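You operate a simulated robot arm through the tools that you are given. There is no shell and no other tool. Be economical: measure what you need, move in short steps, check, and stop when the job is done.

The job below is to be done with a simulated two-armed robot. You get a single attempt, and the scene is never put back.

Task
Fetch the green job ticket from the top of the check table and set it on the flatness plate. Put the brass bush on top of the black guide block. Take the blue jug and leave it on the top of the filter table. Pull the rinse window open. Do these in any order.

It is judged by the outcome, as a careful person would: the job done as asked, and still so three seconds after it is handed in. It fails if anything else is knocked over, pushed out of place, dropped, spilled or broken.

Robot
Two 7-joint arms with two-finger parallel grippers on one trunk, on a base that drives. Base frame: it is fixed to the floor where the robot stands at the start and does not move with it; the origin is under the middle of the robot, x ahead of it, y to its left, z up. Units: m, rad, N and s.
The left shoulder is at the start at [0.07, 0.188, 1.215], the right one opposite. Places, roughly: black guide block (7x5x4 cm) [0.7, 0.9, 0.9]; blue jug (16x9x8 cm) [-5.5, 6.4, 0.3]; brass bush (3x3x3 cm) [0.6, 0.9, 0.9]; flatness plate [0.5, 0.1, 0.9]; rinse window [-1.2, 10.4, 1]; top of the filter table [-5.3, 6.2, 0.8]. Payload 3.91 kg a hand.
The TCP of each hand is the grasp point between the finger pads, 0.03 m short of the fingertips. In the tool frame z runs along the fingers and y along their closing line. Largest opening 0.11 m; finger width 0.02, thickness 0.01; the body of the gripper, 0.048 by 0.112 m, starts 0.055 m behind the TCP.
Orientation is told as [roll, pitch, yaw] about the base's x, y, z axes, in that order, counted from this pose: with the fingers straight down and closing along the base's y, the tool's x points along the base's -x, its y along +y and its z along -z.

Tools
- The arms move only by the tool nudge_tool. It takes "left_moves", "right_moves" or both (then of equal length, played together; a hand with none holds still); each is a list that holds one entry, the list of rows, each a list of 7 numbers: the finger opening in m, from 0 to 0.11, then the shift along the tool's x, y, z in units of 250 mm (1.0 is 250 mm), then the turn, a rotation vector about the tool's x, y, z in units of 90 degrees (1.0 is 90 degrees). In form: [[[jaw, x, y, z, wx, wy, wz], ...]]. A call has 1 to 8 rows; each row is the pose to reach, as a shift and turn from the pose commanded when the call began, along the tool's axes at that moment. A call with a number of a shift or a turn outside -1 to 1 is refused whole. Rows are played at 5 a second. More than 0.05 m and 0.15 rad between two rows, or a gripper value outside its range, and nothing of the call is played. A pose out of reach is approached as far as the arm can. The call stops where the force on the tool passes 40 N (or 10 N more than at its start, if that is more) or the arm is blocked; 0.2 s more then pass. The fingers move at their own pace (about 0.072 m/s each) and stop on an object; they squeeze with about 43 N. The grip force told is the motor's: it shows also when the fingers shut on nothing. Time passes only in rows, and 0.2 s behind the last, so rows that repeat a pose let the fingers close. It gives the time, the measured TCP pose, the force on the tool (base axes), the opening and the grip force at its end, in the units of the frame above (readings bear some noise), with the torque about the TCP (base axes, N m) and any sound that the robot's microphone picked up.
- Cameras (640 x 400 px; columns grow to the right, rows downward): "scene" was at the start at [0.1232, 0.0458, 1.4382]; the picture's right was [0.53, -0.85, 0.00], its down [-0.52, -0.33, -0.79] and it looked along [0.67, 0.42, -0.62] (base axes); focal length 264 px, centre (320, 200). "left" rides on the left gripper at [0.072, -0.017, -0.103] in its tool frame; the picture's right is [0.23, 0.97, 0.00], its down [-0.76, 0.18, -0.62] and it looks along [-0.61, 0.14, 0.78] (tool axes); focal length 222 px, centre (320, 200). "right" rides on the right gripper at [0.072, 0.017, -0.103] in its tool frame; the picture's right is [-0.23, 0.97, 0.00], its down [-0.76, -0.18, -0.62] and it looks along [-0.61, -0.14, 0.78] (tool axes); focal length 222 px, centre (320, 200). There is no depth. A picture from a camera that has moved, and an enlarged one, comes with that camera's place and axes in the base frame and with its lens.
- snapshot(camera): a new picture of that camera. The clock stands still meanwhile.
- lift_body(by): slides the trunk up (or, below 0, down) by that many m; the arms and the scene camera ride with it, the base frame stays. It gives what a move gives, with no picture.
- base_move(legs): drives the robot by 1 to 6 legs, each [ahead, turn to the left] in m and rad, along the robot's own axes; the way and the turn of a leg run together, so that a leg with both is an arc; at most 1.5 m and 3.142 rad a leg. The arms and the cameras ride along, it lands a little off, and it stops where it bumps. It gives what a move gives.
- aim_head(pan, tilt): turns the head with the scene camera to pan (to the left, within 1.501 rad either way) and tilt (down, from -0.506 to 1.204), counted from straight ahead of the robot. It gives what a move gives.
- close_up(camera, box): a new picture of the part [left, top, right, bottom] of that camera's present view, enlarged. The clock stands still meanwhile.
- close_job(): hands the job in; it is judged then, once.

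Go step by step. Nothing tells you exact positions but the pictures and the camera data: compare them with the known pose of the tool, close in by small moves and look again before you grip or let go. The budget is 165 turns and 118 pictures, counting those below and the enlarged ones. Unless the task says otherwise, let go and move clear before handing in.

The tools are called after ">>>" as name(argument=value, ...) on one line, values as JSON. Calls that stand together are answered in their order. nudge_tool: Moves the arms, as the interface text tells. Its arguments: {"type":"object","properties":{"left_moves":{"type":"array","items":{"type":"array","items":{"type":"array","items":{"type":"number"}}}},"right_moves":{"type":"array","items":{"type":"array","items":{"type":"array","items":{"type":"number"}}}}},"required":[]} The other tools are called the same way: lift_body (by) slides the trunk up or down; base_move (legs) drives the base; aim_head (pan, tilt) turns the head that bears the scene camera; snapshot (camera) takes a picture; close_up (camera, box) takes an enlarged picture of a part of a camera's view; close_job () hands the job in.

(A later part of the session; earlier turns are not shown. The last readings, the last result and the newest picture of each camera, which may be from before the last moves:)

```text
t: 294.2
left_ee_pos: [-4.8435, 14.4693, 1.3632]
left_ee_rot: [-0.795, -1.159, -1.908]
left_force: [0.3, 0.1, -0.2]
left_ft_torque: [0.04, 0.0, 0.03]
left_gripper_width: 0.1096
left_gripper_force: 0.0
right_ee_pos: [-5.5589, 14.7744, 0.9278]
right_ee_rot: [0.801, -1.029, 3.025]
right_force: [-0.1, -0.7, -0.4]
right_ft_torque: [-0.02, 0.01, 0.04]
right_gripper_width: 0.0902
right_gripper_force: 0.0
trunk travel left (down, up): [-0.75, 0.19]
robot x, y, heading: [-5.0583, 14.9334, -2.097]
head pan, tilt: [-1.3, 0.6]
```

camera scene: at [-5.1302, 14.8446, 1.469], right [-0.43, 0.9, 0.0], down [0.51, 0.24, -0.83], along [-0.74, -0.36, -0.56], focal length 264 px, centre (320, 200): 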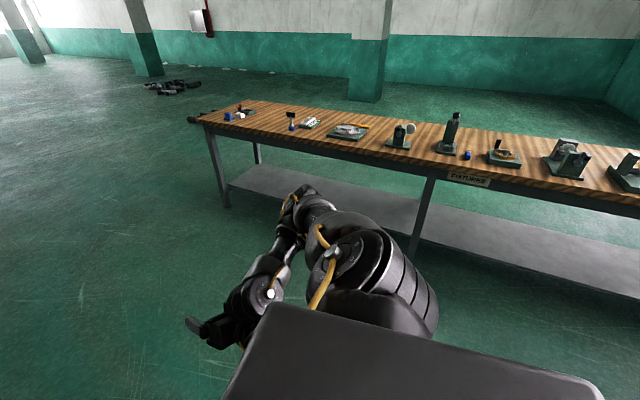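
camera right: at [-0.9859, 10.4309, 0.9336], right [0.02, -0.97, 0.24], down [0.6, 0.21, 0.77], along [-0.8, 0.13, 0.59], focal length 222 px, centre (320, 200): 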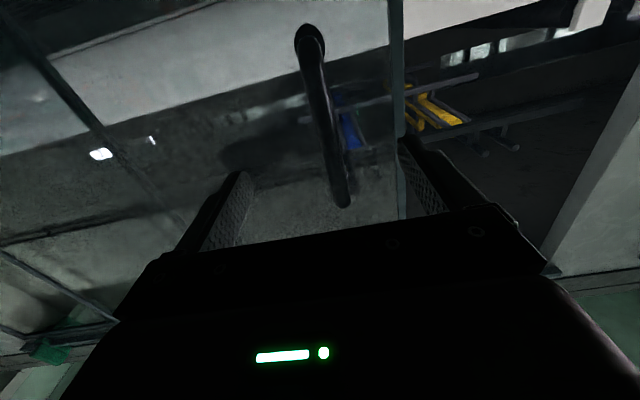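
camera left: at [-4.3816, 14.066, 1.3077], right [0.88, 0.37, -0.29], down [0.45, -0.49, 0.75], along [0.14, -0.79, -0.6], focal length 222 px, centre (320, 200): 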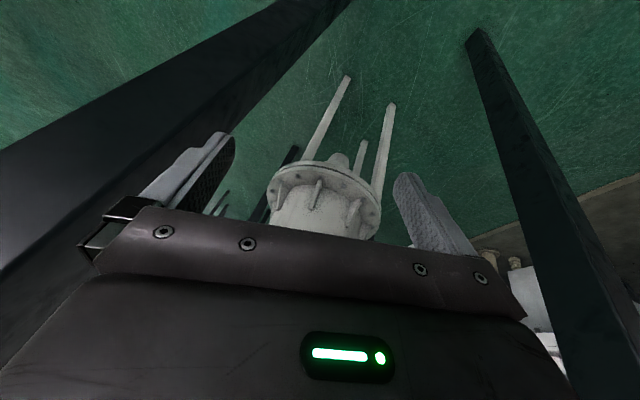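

The turn worked. I'm continuing to lane x≈-5.9 and down towards y≈9.

>>> base_move(legs=[[1.45, 0], [0.25, 0], [0, 0.5], [1.5, 0], [1.5, 0], [1.2, 0]])

>>> aim_head(pan=0.2, tilt=0.35)

>>> snapshot(camera="scene")

```text
t: 324.0
left_ee_pos: [-5.5546, 8.9717, 1.3638]
left_ee_rot: [-0.793, -1.162, -1.384]
left_force: [0.2, -0.4, -0.4]
left_ft_torque: [-0.05, 0.0, 0.03]
left_gripper_width: 0.1098
left_gripper_force: 0.2
right_ee_pos: [-6.3275, 8.8767, 0.927]
right_ee_rot: [0.803, -1.03, -2.737]
right_force: [0.4, -0.2, 0.1]
right_ft_torque: [-0.02, -0.02, 0.01]
right_gripper_width: 0.0898
right_gripper_force: 0.0
trunk travel left (down, up): [-0.75, 0.19]
robot x, y, heading: [-5.9711, 9.269, -1.58]
head pan, tilt: [-1.3, 0.6]
```

```text
t: 325.6
left_ee_pos: [-5.5529, 8.9699, 1.3623]
left_ee_rot: [-0.795, -1.16, -1.385]
left_force: [0.2, 0.4, 0.4]
left_ft_torque: [0.0, 0.01, 0.02]
left_gripper_width: 0.11
left_gripper_force: 0.1
right_ee_pos: [-6.3277, 8.8778, 0.9281]
right_ee_rot: [0.802, -1.027, -2.738]
right_force: [-0.2, 0.2, 0.8]
right_ft_torque: [0.0, -0.01, -0.01]
right_gripper_width: 0.0899
right_gripper_force: 0.0
trunk travel left (down, up): [-0.75, 0.19]
robot x, y, heading: [-5.9733, 9.2641, -1.577]
head pan, tilt: [0.201, 0.351]
```

```text
12 pictures are left
camera scene: at [-5.9538, 9.1228, 1.4917], right [-0.98, -0.19, 0.0], down [-0.07, 0.34, -0.94], along [0.18, -0.92, -0.34], focal length 264 px, centre (320, 200)
```

scene: 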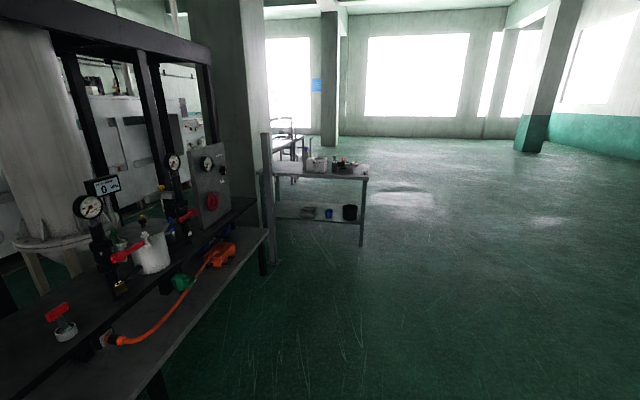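

The filter table is ahead, with the blue jug on its lower shelf. I'm zooming in.

>>> close_up(camera="scene", box=[256, 140, 384, 220])

```text
5.00 times, centred on (320, 180) of scene
camera zoom: at [-5.9538, 9.1228, 1.4917], right [-0.98, -0.19, 0.0], down [-0.07, 0.34, -0.94], along [0.18, -0.92, -0.34], focal length 1320 px, centre (320, 300)
```

zoom: 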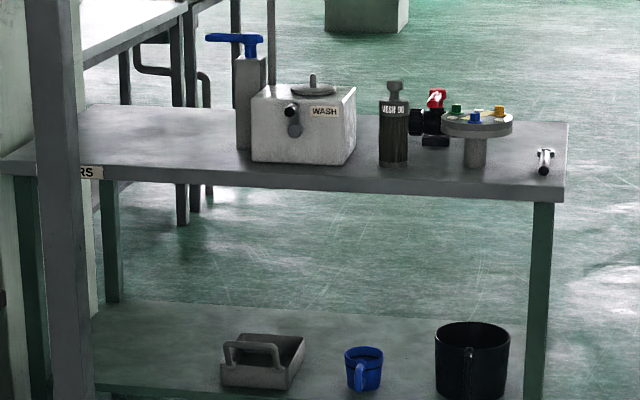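

The jug is at about (-5.52, 6.36) on the lower shelf (table edge y≈6.56), with its handle towards me, a bucket on its right and a tray on its left. I'm squaring the right hand to point forward and level, and tucking the left hand in.

>>> nudge_tool(right_moves=[[[0.1, 0, 0, 0, -0.044, -0.039, -0.058], [0.1, 0, 0, 0, -0.089, -0.077, -0.116], [0.1, 0, 0, 0, -0.133, -0.116, -0.174], [0.1, 0, 0, 0, -0.178, -0.154, -0.232], [0.1, 0, 0, 0, -0.222, -0.193, -0.29]]], left_moves=[[[0.11, 0.032, -0.094, -0.009, 0, 0, 0], [0.11, 0.064, -0.188, -0.018, 0, 0, 0], [0.11, 0.096, -0.282, -0.027, 0, 0, 0], [0.11, 0.128, -0.376, -0.036, 0, 0, 0], [0.11, 0.16, -0.47, -0.045, 0, 0, 0]]])

```text
t: 326.8
left_ee_pos: [-5.6222, 9.0505, 1.3997]
left_ee_rot: [-0.798, -1.164, -1.39]
left_force: [-0.1, 0.5, -0.7]
left_ft_torque: [-0.02, 0.0, 0.05]
left_gripper_width: 0.1102
left_gripper_force: 0.0
left hand out of reach, approached as far as the arm can: row 3, 4, 5
right_ee_pos: [-6.3159, 8.7974, 1.0383]
right_ee_rot: [0.824, -1.49, -2.432]
right_force: [-0.4, 0.6, -0.8]
right_ft_torque: [-0.03, 0.0, 0.0]
right_gripper_width: 0.0999
right_gripper_force: 0.0
right hand out of reach, approached as far as the arm can: row 1, 2, 3, 4, 5
trunk travel left (down, up): [-0.75, 0.19]
robot x, y, heading: [-5.9726, 9.2667, -1.578]
head pan, tilt: [0.201, 0.351]
```

The right hand now points straight ahead. I'm driving up to the table, aligning, and lowering the trunk to shelf height.

>>> base_move(legs=[[0, 0.16], [1.0, 0], [1.0, 0]])

>>> lift_body(by=-0.68)

>>> aim_head(pan=0.0, tilt=0.5)

>>> snapshot(camera="scene")

```text
t: 337.5
left_ee_pos: [-5.3001, 7.1206, 1.3999]
left_ee_rot: [-0.8, -1.164, -1.247]
left_force: [0.1, 0.8, 0.7]
left_ft_torque: [0.01, 0.0, 0.03]
left_gripper_width: 0.1098
left_gripper_force: 0.0
right_ee_pos: [-5.9493, 6.7746, 1.0376]
right_ee_rot: [0.818, -1.489, -2.285]
right_force: [0.2, 0.1, 0.2]
right_ft_torque: [0.0, -0.03, 0.01]
right_gripper_width: 0.1
right_gripper_force: 0.0
trunk travel left (down, up): [-0.75, 0.19]
robot x, y, heading: [-5.6774, 7.287, -1.432]
head pan, tilt: [0.201, 0.351]
```

```text
refused: -0.68 is not a number from -0.4 to 0.4
```

```text
t: 338.2
left_ee_pos: [-5.3004, 7.1204, 1.3984]
left_ee_rot: [-0.8, -1.159, -1.247]
left_force: [0.1, -0.2, -0.4]
left_ft_torque: [-0.01, -0.04, -0.02]
left_gripper_width: 0.1102
left_gripper_force: 0.1
right_ee_pos: [-5.9494, 6.7748, 1.0374]
right_ee_rot: [0.814, -1.488, -2.283]
right_force: [0.7, -0.4, -0.2]
right_ft_torque: [0.02, -0.01, -0.01]
right_gripper_width: 0.0998
right_gripper_force: 0.1
trunk travel left (down, up): [-0.75, 0.19]
robot x, y, heading: [-5.674, 7.2854, -1.433]
head pan, tilt: [0.0, 0.499]
```

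```text
10 pictures are left
camera scene: at [-5.6571, 7.1451, 1.4781], right [-0.99, -0.14, 0.0], down [-0.07, 0.47, -0.88], along [0.12, -0.87, -0.48], focal length 264 px, centre (320, 200)
```

scene: 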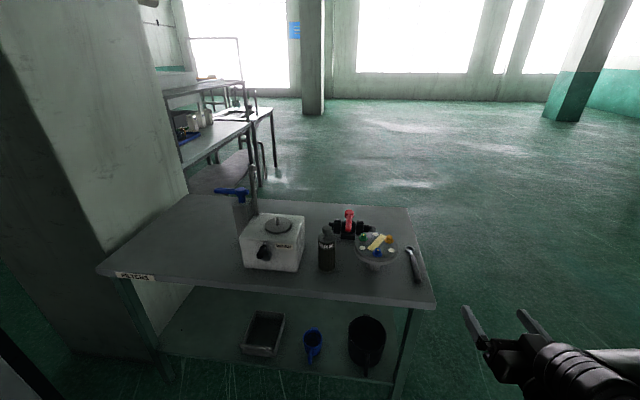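

Clear view: the jug is at about (-5.525, 6.40) with its handle facing me. I'm lowering the trunk in two steps.

>>> lift_body(by=-0.4)

>>> lift_body(by=-0.29)

>>> aim_head(pan=0.1, tilt=0.6)

>>> snapshot(camera="scene")

```text
t: 342.0
left_ee_pos: [-5.2997, 7.1213, 0.9994]
left_ee_rot: [-0.799, -1.161, -1.246]
left_force: [-0.1, -0.4, 0.4]
left_ft_torque: [0.01, -0.01, -0.02]
left_gripper_width: 0.1103
left_gripper_force: 0.0
right_ee_pos: [-5.9502, 6.7743, 0.6382]
right_ee_rot: [0.817, -1.487, -2.284]
right_force: [-0.9, -0.3, -0.2]
right_ft_torque: [0.02, 0.01, 0.0]
right_gripper_width: 0.1001
right_gripper_force: 0.1
trunk travel left (down, up): [-0.35, 0.59]
robot x, y, heading: [-5.6808, 7.2823, -1.436]
head pan, tilt: [0.0, 0.499]
```

```text
t: 343.7
left_ee_pos: [-5.2648, 7.1371, 0.8108]
left_ee_rot: [-0.994, -1.285, -1.189]
left_force: [0.2, -0.6, -0.8]
left_ft_torque: [-0.06, 0.0, -0.01]
left_gripper_width: 0.1101
left_gripper_force: 0.1
right_ee_pos: [-5.9144, 6.7733, 0.487]
right_ee_rot: [1.366, -1.278, -2.844]
right_force: [-0.5, -2.4, -2.0]
right_ft_torque: [-0.18, -0.02, 0.02]
right_gripper_width: 0.0998
right_gripper_force: 0.0
trunk travel left (down, up): [-0.187, 0.753]
robot x, y, heading: [-5.6731, 7.2819, -1.437]
head pan, tilt: [0.0, 0.499]
stopped: the arm was blocked; the commanded pose is now the measured one
```

```text
t: 344.4
left_ee_pos: [-5.2576, 7.1308, 0.8003]
left_ee_rot: [-1.038, -1.164, -1.06]
left_force: [0.4, 0.5, -3.0]
left_ft_torque: [-0.29, 0.09, 0.1]
left_gripper_width: 0.1099
left_gripper_force: 0.1
right_ee_pos: [-5.923, 6.7801, 0.4737]
right_ee_rot: [0.75, -1.436, -2.206]
right_force: [-22.1, 22.1, -35.4]
right_ft_torque: [-2.83, 0.13, 1.94]
right_gripper_width: 0.1001
right_gripper_force: 0.1
trunk travel left (down, up): [-0.187, 0.753]
robot x, y, heading: [-5.6788, 7.2854, -1.426]
head pan, tilt: [0.099, 0.6]
```

```text
9 pictures are left
camera scene: at [-5.6133, 7.1542, 0.9039], right [-0.97, -0.23, 0.04], down [-0.17, 0.54, -0.82], along [0.17, -0.81, -0.57], focal length 264 px, centre (320, 200)
```

scene: 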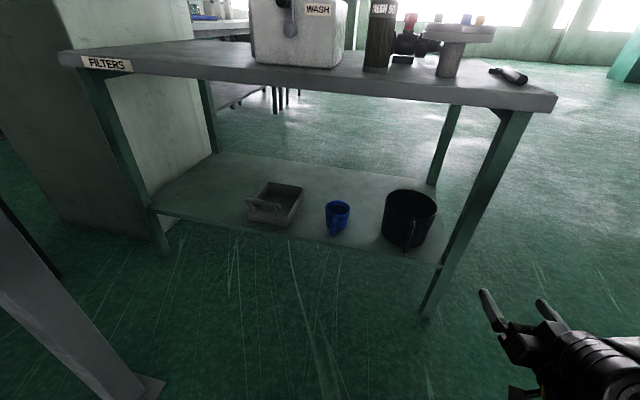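

The lowering was blocked and one arm is loaded, with the body tilted slightly. I'm raising a little to relieve it.

>>> lift_body(by=0.1)

>>> nudge_tool(right_moves=[[[0.1, 0, 0, 0, 0, 0, 0], [0.1, 0, 0, 0, 0, 0, 0], [0.1, 0, 0, 0, 0, 0, 0]]])

```text
t: 344.7
left_ee_pos: [-5.2803, 7.1298, 0.8202]
left_ee_rot: [-0.994, -1.188, -1.105]
left_force: [4.2, 1.7, 0.6]
left_ft_torque: [-0.12, 0.04, -0.26]
left_gripper_width: 0.1102
left_gripper_force: 0.1
right_ee_pos: [-5.9319, 6.7701, 0.4771]
right_ee_rot: [1.258, -1.386, -2.716]
right_force: [7.1, -6.5, 9.2]
right_ft_torque: [0.7, 0.14, -0.5]
right_gripper_width: 0.0999
right_gripper_force: 0.0
trunk travel left (down, up): [-0.187, 0.753]
robot x, y, heading: [-5.6732, 7.2845, -1.43]
head pan, tilt: [0.099, 0.6]
stopped: the arm was blocked; the commanded pose is now the measured one
```

```text
t: 345.2
left_ee_pos: [-5.2809, 7.1259, 0.8182]
left_ee_rot: [-0.965, -1.164, -1.126]
left_force: [-0.4, 0.4, -1.1]
left_ft_torque: [0.02, -0.03, -0.01]
left_gripper_width: 0.1098
left_gripper_force: 0.1
right_ee_pos: [-5.938, 6.7748, 0.4708]
right_ee_rot: [1.214, -1.373, -2.691]
right_force: [0.8, -0.2, 0.5]
right_ft_torque: [0.03, 0.03, -0.01]
right_gripper_width: 0.1002
right_gripper_force: 0.0
trunk travel left (down, up): [-0.187, 0.753]
robot x, y, heading: [-5.6808, 7.2839, -1.43]
head pan, tilt: [0.099, 0.6]
stopped in row 2 (left hand): the arm was blocked; the commanded pose is now the measured one
```

The left arm is resting against the dark filter stand. I'm raising the trunk, then turning away to stand further right and approach the jug at an angle.

>>> lift_body(by=0.2)

>>> base_move(legs=[[0, -0.5]])

```text
t: 346.3
left_ee_pos: [-5.2534, 7.129, 0.868]
left_ee_rot: [-1.356, -1.071, -0.774]
left_force: [0.0, 1.4, 0.4]
left_ft_torque: [0.02, 0.03, 0.03]
left_gripper_width: 0.1102
left_gripper_force: 0.0
right_ee_pos: [-5.9358, 6.7753, 0.548]
right_ee_rot: [1.199, -1.378, -2.674]
right_force: [-0.3, -0.2, 0.2]
right_ft_torque: [-0.02, 0.01, -0.03]
right_gripper_width: 0.0999
right_gripper_force: 0.0
trunk travel left (down, up): [-0.261, 0.679]
robot x, y, heading: [-5.6746, 7.2859, -1.431]
head pan, tilt: [0.099, 0.6]
stopped: the arm was blocked; the commanded pose is now the measured one
```

```text
t: 347.1
left_ee_pos: [-5.2718, 7.1155, 0.8737]
left_ee_rot: [-1.33, -1.091, -0.832]
left_force: [-0.4, -0.2, 0.3]
left_ft_torque: [-0.04, -0.02, 0.04]
left_gripper_width: 0.11
left_gripper_force: 0.1
right_ee_pos: [-5.9617, 6.7845, 0.5419]
right_ee_rot: [1.206, -1.364, -2.717]
right_force: [0.0, 0.8, 0.1]
right_ft_torque: [0.04, 0.03, 0.01]
right_gripper_width: 0.0999
right_gripper_force: 0.2
trunk travel left (down, up): [-0.261, 0.679]
robot x, y, heading: [-5.6771, 7.2895, -1.46]
head pan, tilt: [0.099, 0.6]
stopped in leg 1: the robot was blocked; the commanded pose is now the measured one
```

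Still caught, so I'm looking at the left arm.

>>> aim_head(pan=1.3, tilt=0.4)

>>> snapshot(camera="scene")

```text
t: 348.5
left_ee_pos: [-5.2719, 7.115, 0.8734]
left_ee_rot: [-1.328, -1.091, -0.831]
left_force: [0.0, -0.6, -0.7]
left_ft_torque: [-0.04, 0.03, 0.01]
left_gripper_width: 0.1097
left_gripper_force: 0.0
right_ee_pos: [-5.9617, 6.7857, 0.5411]
right_ee_rot: [1.206, -1.365, -2.716]
right_force: [-0.1, -0.4, -0.5]
right_ft_torque: [0.0, 0.02, 0.01]
right_gripper_width: 0.0999
right_gripper_force: 0.1
trunk travel left (down, up): [-0.261, 0.679]
robot x, y, heading: [-5.6753, 7.2875, -1.465]
head pan, tilt: [1.3, 0.4]
```

```text
8 pictures are left
camera scene: at [-5.5809, 7.2211, 0.9984], right [-0.16, -0.99, 0.0], down [-0.38, 0.06, -0.92], along [0.91, -0.15, -0.39], focal length 264 px, centre (320, 200)
```

scene: 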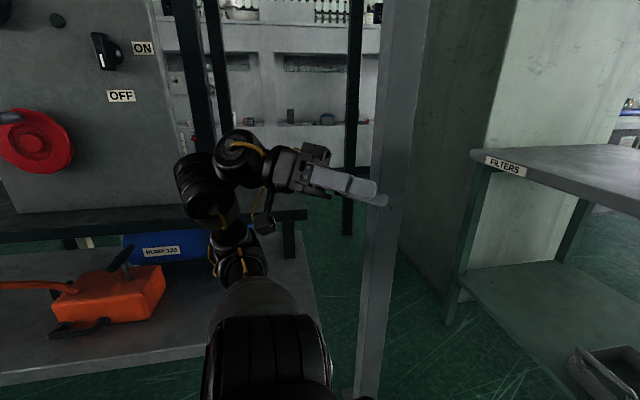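

The left elbow sits right at the stand's corner, and all is still now with no forces. I'm retrying a small right turn to take it away.

>>> base_move(legs=[[0, -0.3]])

```text
t: 349.9
left_ee_pos: [-5.3401, 7.0015, 0.8731]
left_ee_rot: [-1.323, -1.087, -1.14]
left_force: [-0.9, -0.3, -0.5]
left_ft_torque: [0.04, -0.02, 0.01]
left_gripper_width: 0.1099
left_gripper_force: 0.0
right_ee_pos: [-6.0979, 6.8924, 0.5403]
right_ee_rot: [1.204, -1.366, -3.018]
right_force: [0.2, -0.2, -0.2]
right_ft_torque: [-0.02, 0.01, 0.01]
right_gripper_width: 0.0999
right_gripper_force: 0.1
trunk travel left (down, up): [-0.261, 0.679]
robot x, y, heading: [-5.6765, 7.2906, -1.767]
head pan, tilt: [1.3, 0.4]
```

Free. I'm moving the base to about (-5.98, 7.3) and turning to face the jug diagonally.

>>> base_move(legs=[[0, -1.33], [0.3, 0], [0, 1.05], [0, 1.05]])

>>> lift_body(by=-0.15)

```text
t: 351.2
left_ee_pos: [-5.3841, 6.9572, 0.8718]
left_ee_rot: [-1.319, -1.083, -1.282]
left_force: [1.0, -0.4, 0.7]
left_ft_torque: [-0.01, 0.01, 0.0]
left_gripper_width: 0.1099
left_gripper_force: 0.0
right_ee_pos: [-6.1482, 6.9552, 0.5415]
right_ee_rot: [1.208, -1.366, 3.122]
right_force: [-0.6, 0.1, 0.1]
right_ft_torque: [-0.03, 0.01, -0.01]
right_gripper_width: 0.1
right_gripper_force: 0.0
trunk travel left (down, up): [-0.261, 0.679]
robot x, y, heading: [-5.68, 7.2899, -1.899]
head pan, tilt: [1.3, 0.4]
stopped in leg 1: the robot was blocked; the commanded pose is now the measured one
```

```text
t: 353.0
left_ee_pos: [-5.3835, 6.9588, 0.7217]
left_ee_rot: [-1.32, -1.084, -1.282]
left_force: [0.1, -0.4, 0.1]
left_ft_torque: [0.01, 0.01, 0.01]
left_gripper_width: 0.1099
left_gripper_force: 0.1
right_ee_pos: [-6.1483, 6.9563, 0.3914]
right_ee_rot: [1.21, -1.364, 3.123]
right_force: [0.0, -0.4, -0.1]
right_ft_torque: [-0.01, -0.02, 0.01]
right_gripper_width: 0.0998
right_gripper_force: 0.1
trunk travel left (down, up): [-0.111, 0.829]
robot x, y, heading: [-5.6775, 7.2852, -1.904]
head pan, tilt: [1.3, 0.4]
```

Small turns work best. I'm shifting the right hand inward and levelling it before moving in.

>>> nudge_tool(right_moves=[[[0.1, 0.033, 0.16, 0, 0, -0.008, -0.02], [0.1, 0.066, 0.32, 0, 0, -0.015, -0.04], [0.1, 0.1, 0.48, 0, 0, -0.022, -0.065], [0.1, 0.133, 0.64, 0, 0, -0.03, -0.085], [0.1, 0.166, 0.8, 0, 0, -0.038, -0.106], [0.1, 0.2, 0.96, 0, 0, -0.045, -0.127]]])

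>>> base_move(legs=[[0.22, 0], [0, 0.35], [0, 0.35]])

```text
t: 354.4
left_ee_pos: [-5.3833, 6.9586, 0.7221]
left_ee_rot: [-1.318, -1.082, -1.281]
left_force: [-0.1, 0.1, 0.6]
left_ft_torque: [0.01, 0.03, -0.02]
left_gripper_width: 0.1101
left_gripper_force: 0.1
right_ee_pos: [-6.0223, 6.7732, 0.3235]
right_ee_rot: [-1.314, -1.562, -0.643]
right_force: [-0.3, 0.3, -1.1]
right_ft_torque: [0.0, 0.04, 0.02]
right_gripper_width: 0.1
right_gripper_force: 0.0
right hand out of reach, approached as far as the arm can: row 1, 2, 3, 4, 5, 6
trunk travel left (down, up): [-0.111, 0.829]
robot x, y, heading: [-5.6765, 7.2853, -1.901]
head pan, tilt: [1.3, 0.4]
```

```text
t: 355.2
left_ee_pos: [-5.3874, 6.9421, 0.7221]
left_ee_rot: [-1.327, -1.089, -1.271]
left_force: [-0.6, -0.4, 1.1]
left_ft_torque: [-0.04, 0.01, 0.02]
left_gripper_width: 0.1098
left_gripper_force: 0.0
right_ee_pos: [-6.0242, 6.751, 0.3228]
right_ee_rot: [-1.274, -1.564, -0.672]
right_force: [-0.1, 0.1, -0.8]
right_ft_torque: [0.01, -0.01, 0.01]
right_gripper_width: 0.0999
right_gripper_force: 0.1
trunk travel left (down, up): [-0.111, 0.829]
robot x, y, heading: [-5.6822, 7.2699, -1.897]
head pan, tilt: [1.3, 0.4]
stopped in leg 1: the robot was blocked; the commanded pose is now the measured one
```

Blocked again just after a move, and earlier a retry after settling worked. I'm retrying gently.

>>> base_move(legs=[[0.1, 0], [0.1, 0]])

```text
t: 356.0
left_ee_pos: [-5.388, 6.935, 0.7245]
left_ee_rot: [-1.328, -1.09, -1.26]
left_force: [-0.7, -0.3, 0.4]
left_ft_torque: [-0.03, 0.02, -0.01]
left_gripper_width: 0.1102
left_gripper_force: 0.1
right_ee_pos: [-6.0224, 6.7416, 0.3231]
right_ee_rot: [-1.3, -1.565, -0.638]
right_force: [0.6, 0.1, -0.2]
right_ft_torque: [0.01, 0.03, 0.01]
right_gripper_width: 0.0999
right_gripper_force: 0.1
trunk travel left (down, up): [-0.111, 0.829]
robot x, y, heading: [-5.6867, 7.2576, -1.889]
head pan, tilt: [1.3, 0.4]
stopped in leg 1: the robot was blocked; the commanded pose is now the measured one
```

I need to see what is in the way, so I'm looking ahead and to the right.

>>> aim_head(pan=0.35, tilt=0.75)

>>> snapshot(camera="scene")

```text
t: 357.2
left_ee_pos: [-5.3881, 6.9363, 0.723]
left_ee_rot: [-1.33, -1.092, -1.262]
left_force: [0.6, -0.3, -0.5]
left_ft_torque: [-0.01, 0.02, -0.08]
left_gripper_width: 0.1102
left_gripper_force: 0.0
right_ee_pos: [-6.0233, 6.7414, 0.3243]
right_ee_rot: [-1.341, -1.566, -0.598]
right_force: [-1.0, -0.1, 0.4]
right_ft_torque: [-0.01, 0.0, 0.02]
right_gripper_width: 0.1002
right_gripper_force: 0.1
trunk travel left (down, up): [-0.111, 0.829]
robot x, y, heading: [-5.6864, 7.2614, -1.883]
head pan, tilt: [0.351, 0.75]
```

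```text
7 pictures are left
camera scene: at [-5.699, 7.1289, 0.8173], right [-1.0, -0.04, 0.0], down [-0.03, 0.68, -0.73], along [0.03, -0.73, -0.68], focal length 264 px, centre (320, 200)
```

scene: 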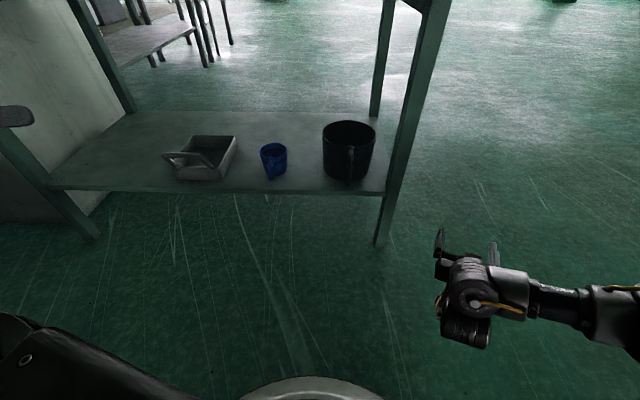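

Nothing is near the base: the shelf, jug, tray and bucket are all clear ahead. I'm retrying a short drive.

>>> base_move(legs=[[0.15, 0.02]])

```text
t: 358.4
left_ee_pos: [-5.4023, 6.8645, 0.7249]
left_ee_rot: [-1.357, -1.096, -1.205]
left_force: [1.0, 0.2, -0.3]
left_ft_torque: [-0.01, 0.01, -0.06]
left_gripper_width: 0.1099
left_gripper_force: 0.1
right_ee_pos: [-6.0385, 6.6546, 0.3216]
right_ee_rot: [-0.674, -1.566, -1.237]
right_force: [1.8, 0.8, -0.2]
right_ft_torque: [-0.01, 0.01, -0.03]
right_gripper_width: 0.0999
right_gripper_force: 0.2
trunk travel left (down, up): [-0.111, 0.829]
robot x, y, heading: [-5.7061, 7.1815, -1.822]
head pan, tilt: [0.351, 0.75]
stopped in leg 1: the robot was blocked; the commanded pose is now the measured one
```

I'm now at (-5.71, 7.18). The right hand is outside the table leg, so I'm retracting it 10 cm and turning left in small steps to swing it in front of the shelf.

>>> nudge_tool(right_moves=[[[0.1, 0, 0, -0.12, 0, 0, 0], [0.1, 0, 0, -0.26, 0, 0, 0], [0.1, 0, 0, -0.4, 0, 0, 0]]])

>>> base_move(legs=[[0, 0.3]])

>>> base_move(legs=[[0, 0.3]])

```text
t: 359.2
left_ee_pos: [-5.4025, 6.8645, 0.7255]
left_ee_rot: [-1.356, -1.095, -1.206]
left_force: [-0.1, 0.0, 0.6]
left_ft_torque: [-0.02, 0.02, 0.02]
left_gripper_width: 0.11
left_gripper_force: 0.1
right_ee_pos: [-6.0483, 6.6733, 0.3019]
right_ee_rot: [-0.229, -1.566, -1.683]
right_force: [-0.5, -0.2, -0.1]
right_ft_torque: [0.03, -0.05, -0.02]
right_gripper_width: 0.0998
right_gripper_force: 0.1
right hand out of reach, approached as far as the arm can: row 1, 2, 3
trunk travel left (down, up): [-0.111, 0.829]
robot x, y, heading: [-5.7063, 7.1797, -1.822]
head pan, tilt: [0.351, 0.75]
```

```text
t: 360.6
left_ee_pos: [-5.3231, 6.9679, 0.7247]
left_ee_rot: [-1.354, -1.098, -0.908]
left_force: [0.4, -0.4, 0.2]
left_ft_torque: [0.0, 0.0, -0.04]
left_gripper_width: 0.11
left_gripper_force: 0.0
right_ee_pos: [-5.8832, 6.5953, 0.3019]
right_ee_rot: [-0.276, -1.567, -1.336]
right_force: [0.1, 0.3, 1.1]
right_ft_torque: [0.0, 0.01, -0.04]
right_gripper_width: 0.1004
right_gripper_force: 0.1
trunk travel left (down, up): [-0.111, 0.829]
robot x, y, heading: [-5.7132, 7.1798, -1.526]
head pan, tilt: [0.351, 0.75]
```

```text
t: 361.9
left_ee_pos: [-5.2777, 7.094, 0.723]
left_ee_rot: [-1.356, -1.097, -0.604]
left_force: [0.1, -0.6, 0.7]
left_ft_torque: [0.0, 0.0, -0.05]
left_gripper_width: 0.11
left_gripper_force: 0.1
right_ee_pos: [-5.7003, 6.57, 0.3019]
right_ee_rot: [-0.218, -1.566, -1.094]
right_force: [0.3, 1.3, 0.3]
right_ft_torque: [-0.02, 0.0, -0.02]
right_gripper_width: 0.0998
right_gripper_force: 0.0
trunk travel left (down, up): [-0.111, 0.829]
robot x, y, heading: [-5.709, 7.1834, -1.223]
head pan, tilt: [0.351, 0.75]
```

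It swung past the leg without contact. One more small turn, then a look from the right hand.

>>> base_move(legs=[[0, 0.24]])

>>> snapshot(camera="right")

```text
t: 363.2
left_ee_pos: [-5.2683, 7.2001, 0.7245]
left_ee_rot: [-1.353, -1.098, -0.364]
left_force: [0.2, -0.5, 0.2]
left_ft_torque: [-0.01, -0.02, 0.04]
left_gripper_width: 0.1099
left_gripper_force: 0.0
right_ee_pos: [-5.5545, 6.5908, 0.3019]
right_ee_rot: [-0.16, -1.566, -0.907]
right_force: [-0.5, -0.3, 0.9]
right_ft_torque: [-0.01, -0.01, -0.02]
right_gripper_width: 0.1
right_gripper_force: 0.1
trunk travel left (down, up): [-0.111, 0.829]
robot x, y, heading: [-5.7107, 7.1831, -0.981]
head pan, tilt: [0.351, 0.75]
```

```text
6 pictures are left
camera right: at [-5.5889, 6.6889, 0.2295], right [0.85, 0.47, 0.23], down [-0.45, 0.46, 0.76], along [0.26, -0.76, 0.6], focal length 222 px, centre (320, 200)
```

right: 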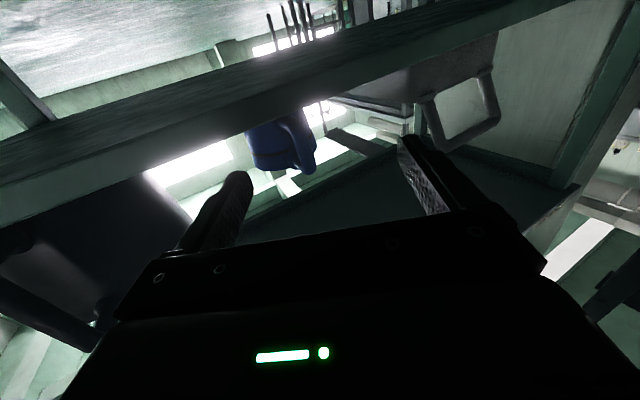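

The camera rides under the hand and would hit the shelf edge (z≈0.27), so I'll approach with the fingers pitched down about 45°, aimed at the handle at about (-5.51, 6.46, 0.33). I'm raising and re-orienting now.

>>> nudge_tool(right_moves=[[[0.1, -0.06, 0, -0.02, 0.034, 0.072, 0.014], [0.1, -0.12, 0, -0.04, 0.069, 0.144, 0.029], [0.1, -0.18, 0, -0.05, 0.103, 0.216, 0.044], [0.1, -0.24, 0, -0.05, 0.138, 0.288, 0.058], [0.1, -0.3, 0, -0.05, 0.172, 0.36, 0.073], [0.1, -0.36, 0, -0.05, 0.207, 0.432, 0.087], [0.1, -0.4, 0, -0.05, 0.241, 0.503, 0.102]]])

```text
t: 364.1
left_ee_pos: [-5.269, 7.2024, 0.7242]
left_ee_rot: [-1.361, -1.099, -0.36]
left_force: [0.5, 0.3, -0.5]
left_ft_torque: [-0.02, 0.0, -0.02]
left_gripper_width: 0.1099
left_gripper_force: 0.1
right_ee_pos: [-5.6478, 6.5376, 0.301]
right_ee_rot: [0.104, -1.24, -1.347]
right_force: [-3.2, 11.9, 23.4]
right_ft_torque: [-0.73, 1.04, -0.38]
right_gripper_width: 0.0988
right_gripper_force: 0.1
right hand out of reach, approached as far as the arm can: row 1, 2, 3, 4
trunk travel left (down, up): [-0.111, 0.829]
robot x, y, heading: [-5.7108, 7.1812, -0.981]
head pan, tilt: [0.351, 0.75]
stopped in row 4 (right hand): the force on the tool passed its limit (the readings are from after the stop); the commanded pose is now the measured one
```

The hand touched the shelf edge. I'm raising the trunk 15 cm to clear it.

>>> lift_body(by=0.15)

>>> base_move(legs=[[-0.12, 0]])

```text
t: 365.9
left_ee_pos: [-5.2682, 7.1997, 0.8736]
left_ee_rot: [-1.355, -1.098, -0.362]
left_force: [-0.6, 0.1, -0.3]
left_ft_torque: [-0.03, 0.03, 0.02]
left_gripper_width: 0.1099
left_gripper_force: 0.2
right_ee_pos: [-5.6485, 6.5372, 0.4448]
right_ee_rot: [0.101, -1.231, -1.348]
right_force: [-0.3, 0.1, 0.2]
right_ft_torque: [-0.01, 0.0, 0.01]
right_gripper_width: 0.1
right_gripper_force: 0.1
trunk travel left (down, up): [-0.261, 0.679]
robot x, y, heading: [-5.7094, 7.18, -0.979]
head pan, tilt: [0.351, 0.75]
```

```text
t: 367.1
left_ee_pos: [-5.3376, 7.3013, 0.8752]
left_ee_rot: [-1.354, -1.099, -0.361]
left_force: [-0.8, -0.2, 0.5]
left_ft_torque: [0.01, -0.01, 0.02]
left_gripper_width: 0.11
left_gripper_force: 0.0
right_ee_pos: [-5.7165, 6.6389, 0.4464]
right_ee_rot: [0.099, -1.231, -1.347]
right_force: [0.3, -0.1, 0.2]
right_ft_torque: [0.0, -0.02, 0.01]
right_gripper_width: 0.0996
right_gripper_force: 0.1
trunk travel left (down, up): [-0.261, 0.679]
robot x, y, heading: [-5.7753, 7.2865, -0.982]
head pan, tilt: [0.351, 0.75]
```

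Clear now. I'm moving to a pre-grasp pose above and in front of the handle with more downward pitch.

>>> nudge_tool(right_moves=[[[0.1, -0.015, 0.12, 0.11, 0, 0.057, 0], [0.1, -0.03, 0.24, 0.23, 0, 0.114, 0], [0.1, -0.045, 0.36, 0.35, 0, 0.171, 0], [0.1, -0.06, 0.49, 0.47, 0, 0.229, 0], [0.1, -0.076, 0.61, 0.57, 0, 0.286, 0]]])

>>> snapshot(camera="right")

```text
t: 368.4
left_ee_pos: [-5.337, 7.3026, 0.8746]
left_ee_rot: [-1.354, -1.096, -0.361]
left_force: [0.7, -1.1, 0.0]
left_ft_torque: [-0.03, 0.02, 0.0]
left_gripper_width: 0.11
left_gripper_force: 0.0
right_ee_pos: [-5.5252, 6.5825, 0.4297]
right_ee_rot: [0.05, -0.786, -1.295]
right_force: [0.7, 0.4, 0.1]
right_ft_torque: [0.0, 0.01, 0.04]
right_gripper_width: 0.1
right_gripper_force: 0.0
right hand out of reach, approached as far as the arm can: row 4, 5
trunk travel left (down, up): [-0.261, 0.679]
robot x, y, heading: [-5.7751, 7.2826, -0.98]
head pan, tilt: [0.351, 0.75]
```

```text
5 pictures are left
camera right: at [-5.549, 6.7057, 0.451], right [0.97, 0.15, 0.19], down [-0.17, -0.16, 0.97], along [0.17, -0.98, -0.13], focal length 222 px, centre (320, 200)
```

right: 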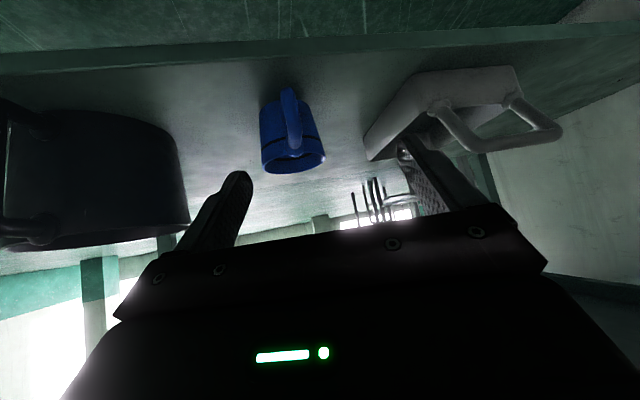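

A clear view: the jug's handle is vertical at about (-5.522, 6.462), z 0.285–0.355. The arm is near its limit, so I'm driving forward 10 cm first.

>>> base_move(legs=[[0.1, 0]])

```text
t: 369.5
left_ee_pos: [-5.2805, 7.22, 0.8752]
left_ee_rot: [-1.352, -1.098, -0.363]
left_force: [0.0, -0.3, -0.3]
left_ft_torque: [-0.03, 0.02, 0.0]
left_gripper_width: 0.1098
left_gripper_force: 0.2
right_ee_pos: [-5.4696, 6.4996, 0.4276]
right_ee_rot: [0.048, -0.785, -1.294]
right_force: [-0.1, -0.2, 0.8]
right_ft_torque: [0.0, 0.01, 0.01]
right_gripper_width: 0.0998
right_gripper_force: 0.0
trunk travel left (down, up): [-0.261, 0.679]
robot x, y, heading: [-5.7165, 7.1965, -0.981]
head pan, tilt: [0.351, 0.75]
```

I'm aligning over the handle with a slight yaw correction.

>>> nudge_tool(right_moves=[[[0.07, 0.04, -0.07, 0.01, 0.045, 0, 0.045], [0.07, 0.08, -0.14, 0.02, 0.09, 0, 0.09], [0.07, 0.12, -0.2, 0.03, 0.135, 0, 0.135]]])

```text
t: 370.3
left_ee_pos: [-5.2812, 7.2189, 0.8748]
left_ee_rot: [-1.355, -1.097, -0.362]
left_force: [-0.1, -0.3, 0.5]
left_ft_torque: [-0.04, 0.01, -0.01]
left_gripper_width: 0.1099
left_gripper_force: 0.0
right_ee_pos: [-5.5231, 6.4987, 0.4007]
right_ee_rot: [0.046, -0.775, -1.59]
right_force: [0.9, -0.4, 0.3]
right_ft_torque: [0.0, 0.03, -0.03]
right_gripper_width: 0.07
right_gripper_force: 0.1
trunk travel left (down, up): [-0.261, 0.679]
robot x, y, heading: [-5.7229, 7.2001, -0.977]
head pan, tilt: [0.351, 0.75]
```

Aligned at the right pose. I'm descending most of the way, then checking.

>>> nudge_tool(right_moves=[[[0.07, 0.03, 0, 0.1, 0, 0, 0], [0.07, 0.06, 0.004, 0.2, 0, 0, 0]]])

>>> snapshot(camera="right")

```text
t: 370.9
left_ee_pos: [-5.282, 7.2189, 0.8749]
left_ee_rot: [-1.356, -1.099, -0.362]
left_force: [-0.3, 0.1, -0.1]
left_ft_torque: [-0.02, -0.01, 0.02]
left_gripper_width: 0.1101
left_gripper_force: 0.0
right_ee_pos: [-5.5197, 6.4744, 0.3538]
right_ee_rot: [0.048, -0.774, -1.592]
right_force: [-0.5, -0.4, 0.9]
right_ft_torque: [-0.03, -0.02, -0.01]
right_gripper_width: 0.07
right_gripper_force: 0.0
trunk travel left (down, up): [-0.261, 0.679]
robot x, y, heading: [-5.7209, 7.1995, -0.98]
head pan, tilt: [0.351, 0.75]
```

```text
4 pictures are left
camera right: at [-5.5045, 6.5988, 0.3776], right [0.97, -0.15, 0.19], down [-0.21, -0.11, 0.97], along [-0.12, -0.98, -0.14], focal length 222 px, centre (320, 200)
```

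right: 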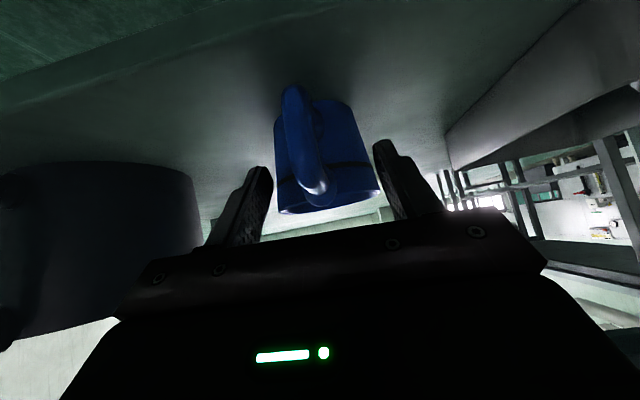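

The handle is centred between the fingers. I'm making the last bit of approach and closing on it.

>>> nudge_tool(right_moves=[[[0.07, 0.014, 0, 0.05, 0, 0, 0], [0.07, 0.026, 0, 0.1, 0, 0, 0], [0.04, 0.026, 0, 0.1, 0, 0, 0], [0.015, 0.026, 0, 0.1, 0, 0, 0], [0.0, 0.026, 0, 0.1, 0, 0, 0], [0.0, 0.026, 0, 0.1, 0, 0, 0]]])

```text
t: 372.3
left_ee_pos: [-5.2807, 7.2184, 0.8749]
left_ee_rot: [-1.354, -1.097, -0.361]
left_force: [0.5, -0.1, 0.6]
left_ft_torque: [0.03, -0.03, -0.01]
left_gripper_width: 0.1101
left_gripper_force: 0.1
right_ee_pos: [-5.519, 6.4625, 0.3328]
right_ee_rot: [0.047, -0.777, -1.59]
right_force: [-1.0, 0.2, 0.6]
right_ft_torque: [-0.12, 0.11, -0.02]
right_gripper_width: 0.0157
right_gripper_force: 43.4
trunk travel left (down, up): [-0.261, 0.679]
robot x, y, heading: [-5.7196, 7.1984, -0.977]
head pan, tilt: [0.351, 0.75]
```

The jug's handle is gripped. I'm lifting slightly with the trunk, then reversing out from under the table.

>>> lift_body(by=0.06)

>>> snapshot(camera="right")

```text
t: 373.3
left_ee_pos: [-5.2809, 7.2192, 0.9341]
left_ee_rot: [-1.355, -1.097, -0.364]
left_force: [-0.5, -0.6, 0.4]
left_ft_torque: [0.01, -0.04, 0.0]
left_gripper_width: 0.1104
left_gripper_force: 0.1
right_ee_pos: [-5.5186, 6.463, 0.391]
right_ee_rot: [0.044, -0.773, -1.59]
right_force: [0.1, -0.2, -1.7]
right_ft_torque: [0.1, 0.0, 0.04]
right_gripper_width: 0.0155
right_gripper_force: 42.9
trunk travel left (down, up): [-0.321, 0.619]
robot x, y, heading: [-5.7225, 7.2002, -0.979]
head pan, tilt: [0.351, 0.75]
```

```text
3 pictures are left
camera right: at [-5.5038, 6.5865, 0.4146], right [0.97, -0.15, 0.19], down [-0.21, -0.11, 0.97], along [-0.12, -0.98, -0.14], focal length 222 px, centre (320, 200)
```

right: 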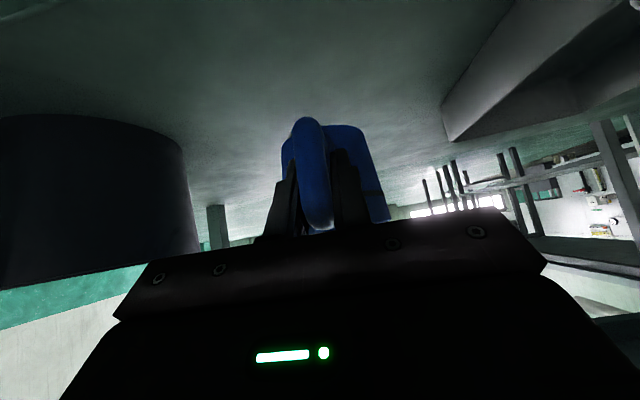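

The jug is held and airborne (it's light). I'm reversing out in small steps.

>>> base_move(legs=[[-0.12, 0], [-0.12, 0], [-0.12, 0]])

>>> lift_body(by=0.3)

>>> lift_body(by=0.25)

```text
t: 376.2
left_ee_pos: [-5.4814, 7.5176, 0.9332]
left_ee_rot: [-1.355, -1.098, -0.363]
left_force: [-0.3, 0.6, -0.1]
left_ft_torque: [0.01, -0.02, 0.03]
left_gripper_width: 0.11
left_gripper_force: 0.0
right_ee_pos: [-5.7201, 6.7608, 0.392]
right_ee_rot: [0.046, -0.774, -1.591]
right_force: [0.6, 0.7, -2.4]
right_ft_torque: [0.09, -0.01, 0.01]
right_gripper_width: 0.0158
right_gripper_force: 42.7
trunk travel left (down, up): [-0.321, 0.619]
robot x, y, heading: [-5.9226, 7.4971, -0.978]
head pan, tilt: [0.351, 0.75]
```

```text
t: 379.2
left_ee_pos: [-5.4809, 7.5163, 1.2347]
left_ee_rot: [-1.353, -1.094, -0.363]
left_force: [0.3, -0.2, -0.9]
left_ft_torque: [-0.03, 0.01, 0.01]
left_gripper_width: 0.1101
left_gripper_force: 0.0
right_ee_pos: [-5.7203, 6.7597, 0.6914]
right_ee_rot: [0.045, -0.773, -1.59]
right_force: [-0.2, -0.3, -1.7]
right_ft_torque: [0.09, 0.0, 0.03]
right_gripper_width: 0.0159
right_gripper_force: 42.7
trunk travel left (down, up): [-0.621, 0.319]
robot x, y, heading: [-5.9232, 7.4989, -0.98]
head pan, tilt: [0.351, 0.75]
```

```text
t: 381.8
left_ee_pos: [-5.4809, 7.5167, 1.4846]
left_ee_rot: [-1.353, -1.096, -0.363]
left_force: [1.0, -0.1, -0.7]
left_ft_torque: [0.02, 0.03, 0.0]
left_gripper_width: 0.1103
left_gripper_force: 0.1
right_ee_pos: [-5.7187, 6.7617, 0.9414]
right_ee_rot: [0.045, -0.773, -1.591]
right_force: [0.4, -0.9, -2.2]
right_ft_torque: [0.13, 0.03, 0.01]
right_gripper_width: 0.0157
right_gripper_force: 42.9
trunk travel left (down, up): [-0.871, 0.069]
robot x, y, heading: [-5.9205, 7.4974, -0.986]
head pan, tilt: [0.351, 0.75]
```

The jug is raised above table height (bottom ≈0.88). I'm driving forward about 23 cm over the front edge and checking.

>>> base_move(legs=[[0.12, 0], [0.11, 0]])

>>> aim_head(pan=-0.3, tilt=0.75)

>>> snapshot(camera="scene")

```text
t: 383.8
left_ee_pos: [-5.3549, 7.3294, 1.4861]
left_ee_rot: [-1.359, -1.1, -0.36]
left_force: [-0.5, 0.0, -0.7]
left_ft_torque: [0.03, -0.01, 0.01]
left_gripper_width: 0.11
left_gripper_force: 0.0
right_ee_pos: [-5.5916, 6.5708, 0.9434]
right_ee_rot: [0.047, -0.773, -1.593]
right_force: [0.2, -0.1, -0.6]
right_ft_torque: [0.08, 0.01, -0.03]
right_gripper_width: 0.0158
right_gripper_force: 43.2
trunk travel left (down, up): [-0.871, 0.069]
robot x, y, heading: [-5.7932, 7.3053, -0.978]
head pan, tilt: [0.351, 0.75]
```

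```text
t: 384.9
left_ee_pos: [-5.3537, 7.3272, 1.4852]
left_ee_rot: [-1.356, -1.097, -0.362]
left_force: [0.3, -0.5, 0.5]
left_ft_torque: [0.0, 0.03, 0.0]
left_gripper_width: 0.1101
left_gripper_force: 0.0
right_ee_pos: [-5.5917, 6.5689, 0.9418]
right_ee_rot: [0.047, -0.775, -1.591]
right_force: [-1.1, 0.4, -2.8]
right_ft_torque: [0.11, -0.02, 0.03]
right_gripper_width: 0.0157
right_gripper_force: 43.5
trunk travel left (down, up): [-0.871, 0.069]
robot x, y, heading: [-5.7989, 7.3069, -0.979]
head pan, tilt: [-0.3, 0.75]
```

```text
2 pictures are left
camera scene: at [-5.7421, 7.1861, 1.5774], right [-0.96, -0.29, 0.0], down [-0.2, 0.65, -0.73], along [0.21, -0.7, -0.68], focal length 264 px, centre (320, 200)
```

scene: 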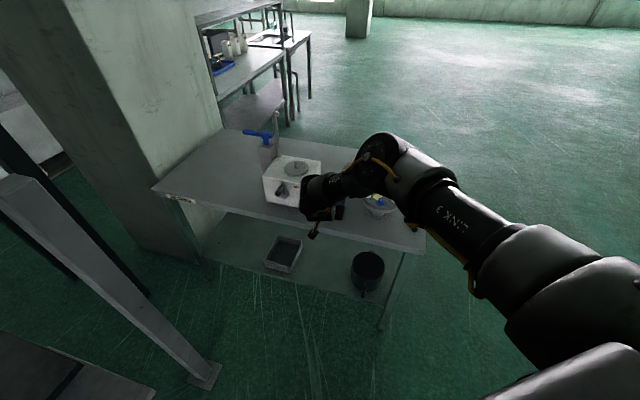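

The jug is just over the front edge, in front of the box and bottle. I'm moving 2 cm further in and lowering most of the way.

>>> nudge_tool(right_moves=[[[0.0, -0.063, 0, 0.062, 0, 0, 0], [0.0, 0.021, 0, 0.148, 0, 0, 0], [0.0, 0.091, 0, 0.219, 0, 0, 0], [0.0, 0.119, 0, 0.248, 0, 0, 0]]])

```text
t: 385.9
left_ee_pos: [-5.3531, 7.3273, 1.4845]
left_ee_rot: [-1.358, -1.097, -0.36]
left_force: [0.3, -0.7, 0.5]
left_ft_torque: [-0.01, -0.02, 0.0]
left_gripper_width: 0.1102
left_gripper_force: 0.1
right_ee_pos: [-5.594, 6.5603, 0.8846]
right_ee_rot: [0.051, -0.776, -1.597]
right_force: [0.2, 2.1, 9.0]
right_ft_torque: [-1.17, -0.03, 0.08]
right_gripper_width: 0.0159
right_gripper_force: 43.1
right hand out of reach, approached as far as the arm can: row 3, 4
trunk travel left (down, up): [-0.871, 0.069]
robot x, y, heading: [-5.7897, 7.3049, -0.98]
head pan, tilt: [-0.3, 0.75]
```

There is contact (about 10 N upward) at the expected table height. I'm checking with the wrist camera before releasing.

>>> snapshot(camera="right")

```text
1 pictures are left
camera right: at [-5.5792, 6.6845, 0.9075], right [0.97, -0.15, 0.19], down [-0.21, -0.11, 0.97], along [-0.13, -0.98, -0.14], focal length 222 px, centre (320, 200)
```

right: 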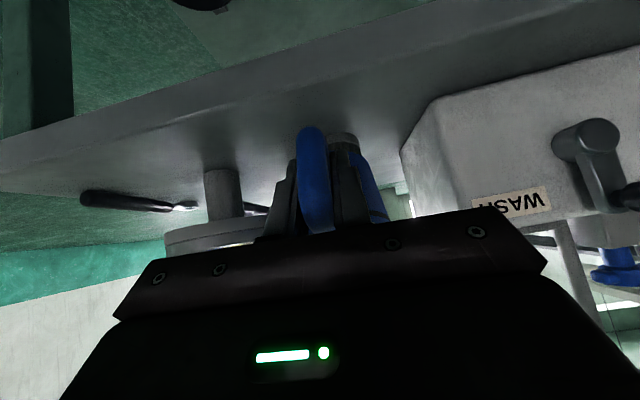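

The bottle stands directly behind the jug and is touching it, so there's too little depth here. I'm lifting the jug straight up and will use the empty left part of the table top instead.

>>> nudge_tool(right_moves=[[[0.0, 0.03, 0, -0.03, 0, 0, 0], [0.0, -0.06, 0, -0.13, 0, 0, 0], [0.0, -0.15, 0, -0.22, 0, 0, 0], [0.0, -0.25, 0, -0.32, 0, 0, 0]]])

>>> lift_body(by=0.06)

>>> base_move(legs=[[-0.13, 0], [-0.12, 0]])

```text
t: 386.9
left_ee_pos: [-5.3523, 7.3256, 1.4844]
left_ee_rot: [-1.354, -1.096, -0.362]
left_force: [0.0, 0.7, -0.6]
left_ft_torque: [0.01, -0.01, 0.04]
left_gripper_width: 0.1101
left_gripper_force: 0.0
right_ee_pos: [-5.5976, 6.5705, 0.9835]
right_ee_rot: [0.044, -0.773, -1.59]
right_force: [0.2, 1.0, -1.7]
right_ft_torque: [0.09, 0.01, -0.03]
right_gripper_width: 0.016
right_gripper_force: 43.2
trunk travel left (down, up): [-0.871, 0.069]
robot x, y, heading: [-5.7943, 7.3094, -0.978]
head pan, tilt: [-0.3, 0.75]
```

```text
t: 387.9
left_ee_pos: [-5.3528, 7.3255, 1.5454]
left_ee_rot: [-1.355, -1.097, -0.363]
left_force: [0.4, 1.0, 0.4]
left_ft_torque: [0.03, -0.02, -0.01]
left_gripper_width: 0.1101
left_gripper_force: 0.0
right_ee_pos: [-5.5974, 6.5705, 1.0432]
right_ee_rot: [0.046, -0.774, -1.591]
right_force: [-0.4, 0.2, -1.7]
right_ft_torque: [0.08, -0.01, -0.06]
right_gripper_width: 0.0159
right_gripper_force: 42.6
trunk travel left (down, up): [-0.931, 0.009]
robot x, y, heading: [-5.7908, 7.3086, -0.981]
head pan, tilt: [-0.3, 0.75]
```

```text
t: 390.0
left_ee_pos: [-5.4909, 7.5286, 1.545]
left_ee_rot: [-1.35, -1.097, -0.369]
left_force: [0.0, -0.8, 0.0]
left_ft_torque: [-0.02, -0.01, 0.01]
left_gripper_width: 0.1101
left_gripper_force: 0.1
right_ee_pos: [-5.7361, 6.7745, 1.0422]
right_ee_rot: [0.046, -0.772, -1.591]
right_force: [0.3, -0.7, -2.3]
right_ft_torque: [0.1, 0.01, 0.03]
right_gripper_width: 0.016
right_gripper_force: 42.4
trunk travel left (down, up): [-0.931, 0.009]
robot x, y, heading: [-5.931, 7.5127, -0.981]
head pan, tilt: [-0.3, 0.75]
```

The jug is still level in the grip. I'm turning left about 0.28 rad and driving to bring it over the empty left part of the table.

>>> base_move(legs=[[0, 0.283]])

>>> base_move(legs=[[0.28, 0]])

```text
t: 391.3
left_ee_pos: [-5.5141, 7.6513, 1.5439]
left_ee_rot: [-1.353, -1.097, -0.085]
left_force: [-0.1, 0.4, -0.1]
left_ft_torque: [0.0, -0.03, 0.01]
left_gripper_width: 0.1099
left_gripper_force: 0.1
right_ee_pos: [-5.5402, 6.8591, 1.0434]
right_ee_rot: [0.047, -0.774, -1.312]
right_force: [0.6, 0.1, -1.2]
right_ft_torque: [0.1, 0.03, -0.04]
right_gripper_width: 0.0157
right_gripper_force: 42.8
trunk travel left (down, up): [-0.931, 0.009]
robot x, y, heading: [-5.9308, 7.5101, -0.698]
head pan, tilt: [-0.3, 0.75]
```

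```text
t: 393.3
left_ee_pos: [-5.3, 7.4744, 1.5452]
left_ee_rot: [-1.355, -1.098, -0.083]
left_force: [0.2, 0.1, 0.3]
left_ft_torque: [0.0, -0.01, 0.02]
left_gripper_width: 0.11
left_gripper_force: 0.1
right_ee_pos: [-5.3257, 6.6797, 1.0443]
right_ee_rot: [0.048, -0.776, -1.311]
right_force: [-0.1, -0.1, -2.1]
right_ft_torque: [0.11, 0.04, -0.02]
right_gripper_width: 0.0159
right_gripper_force: 42.8
trunk travel left (down, up): [-0.931, 0.009]
robot x, y, heading: [-5.7178, 7.3293, -0.699]
head pan, tilt: [-0.3, 0.75]
```

On track. I'm driving the remaining 28 cm in two legs.

>>> base_move(legs=[[0.14, 0], [0.14, 0]])

```text
t: 395.5
left_ee_pos: [-5.0849, 7.2935, 1.5443]
left_ee_rot: [-1.354, -1.098, -0.08]
left_force: [-0.4, -0.4, 0.3]
left_ft_torque: [0.01, 0.04, 0.01]
left_gripper_width: 0.1102
left_gripper_force: 0.0
right_ee_pos: [-5.1106, 6.5011, 1.0443]
right_ee_rot: [0.048, -0.775, -1.309]
right_force: [-0.1, 0.6, -2.2]
right_ft_torque: [0.12, 0.02, 0.0]
right_gripper_width: 0.0158
right_gripper_force: 43.1
trunk travel left (down, up): [-0.931, 0.009]
robot x, y, heading: [-5.5023, 7.1484, -0.699]
head pan, tilt: [-0.3, 0.75]
```

The jug is over the empty left part at about (-5.085, 6.42). I'm lowering the trunk 12 cm, then going down in fine steps with the arm.

>>> lift_body(by=-0.13)

>>> nudge_tool(right_moves=[[[0.0, 0.017, 0, 0.017, 0, 0, 0], [0.0, 0.034, 0, 0.034, 0, 0, 0], [0.0, 0.051, 0, 0.051, 0, 0, 0], [0.0, 0.068, 0, 0.068, 0, 0, 0]]])

```text
t: 397.1
left_ee_pos: [-5.0842, 7.2922, 1.415]
left_ee_rot: [-1.353, -1.099, -0.081]
left_force: [1.0, -0.1, 0.9]
left_ft_torque: [0.0, -0.01, 0.0]
left_gripper_width: 0.1099
left_gripper_force: 0.2
right_ee_pos: [-5.1094, 6.4991, 0.9131]
right_ee_rot: [0.046, -0.773, -1.308]
right_force: [0.2, 0.2, -1.9]
right_ft_torque: [0.12, 0.01, -0.01]
right_gripper_width: 0.0157
right_gripper_force: 43.2
trunk travel left (down, up): [-0.801, 0.139]
robot x, y, heading: [-5.504, 7.1526, -0.697]
head pan, tilt: [-0.3, 0.75]
```

```text
t: 398.1
left_ee_pos: [-5.085, 7.2923, 1.4146]
left_ee_rot: [-1.354, -1.097, -0.08]
left_force: [0.9, 0.0, -0.4]
left_ft_torque: [0.02, 0.02, -0.03]
left_gripper_width: 0.1099
left_gripper_force: 0.1
right_ee_pos: [-5.1088, 6.4999, 0.8875]
right_ee_rot: [0.045, -0.773, -1.309]
right_force: [0.1, 0.6, -2.5]
right_ft_torque: [0.11, 0.03, 0.04]
right_gripper_width: 0.0159
right_gripper_force: 43.1
trunk travel left (down, up): [-0.801, 0.139]
robot x, y, heading: [-5.5004, 7.1525, -0.7]
head pan, tilt: [-0.3, 0.75]
```

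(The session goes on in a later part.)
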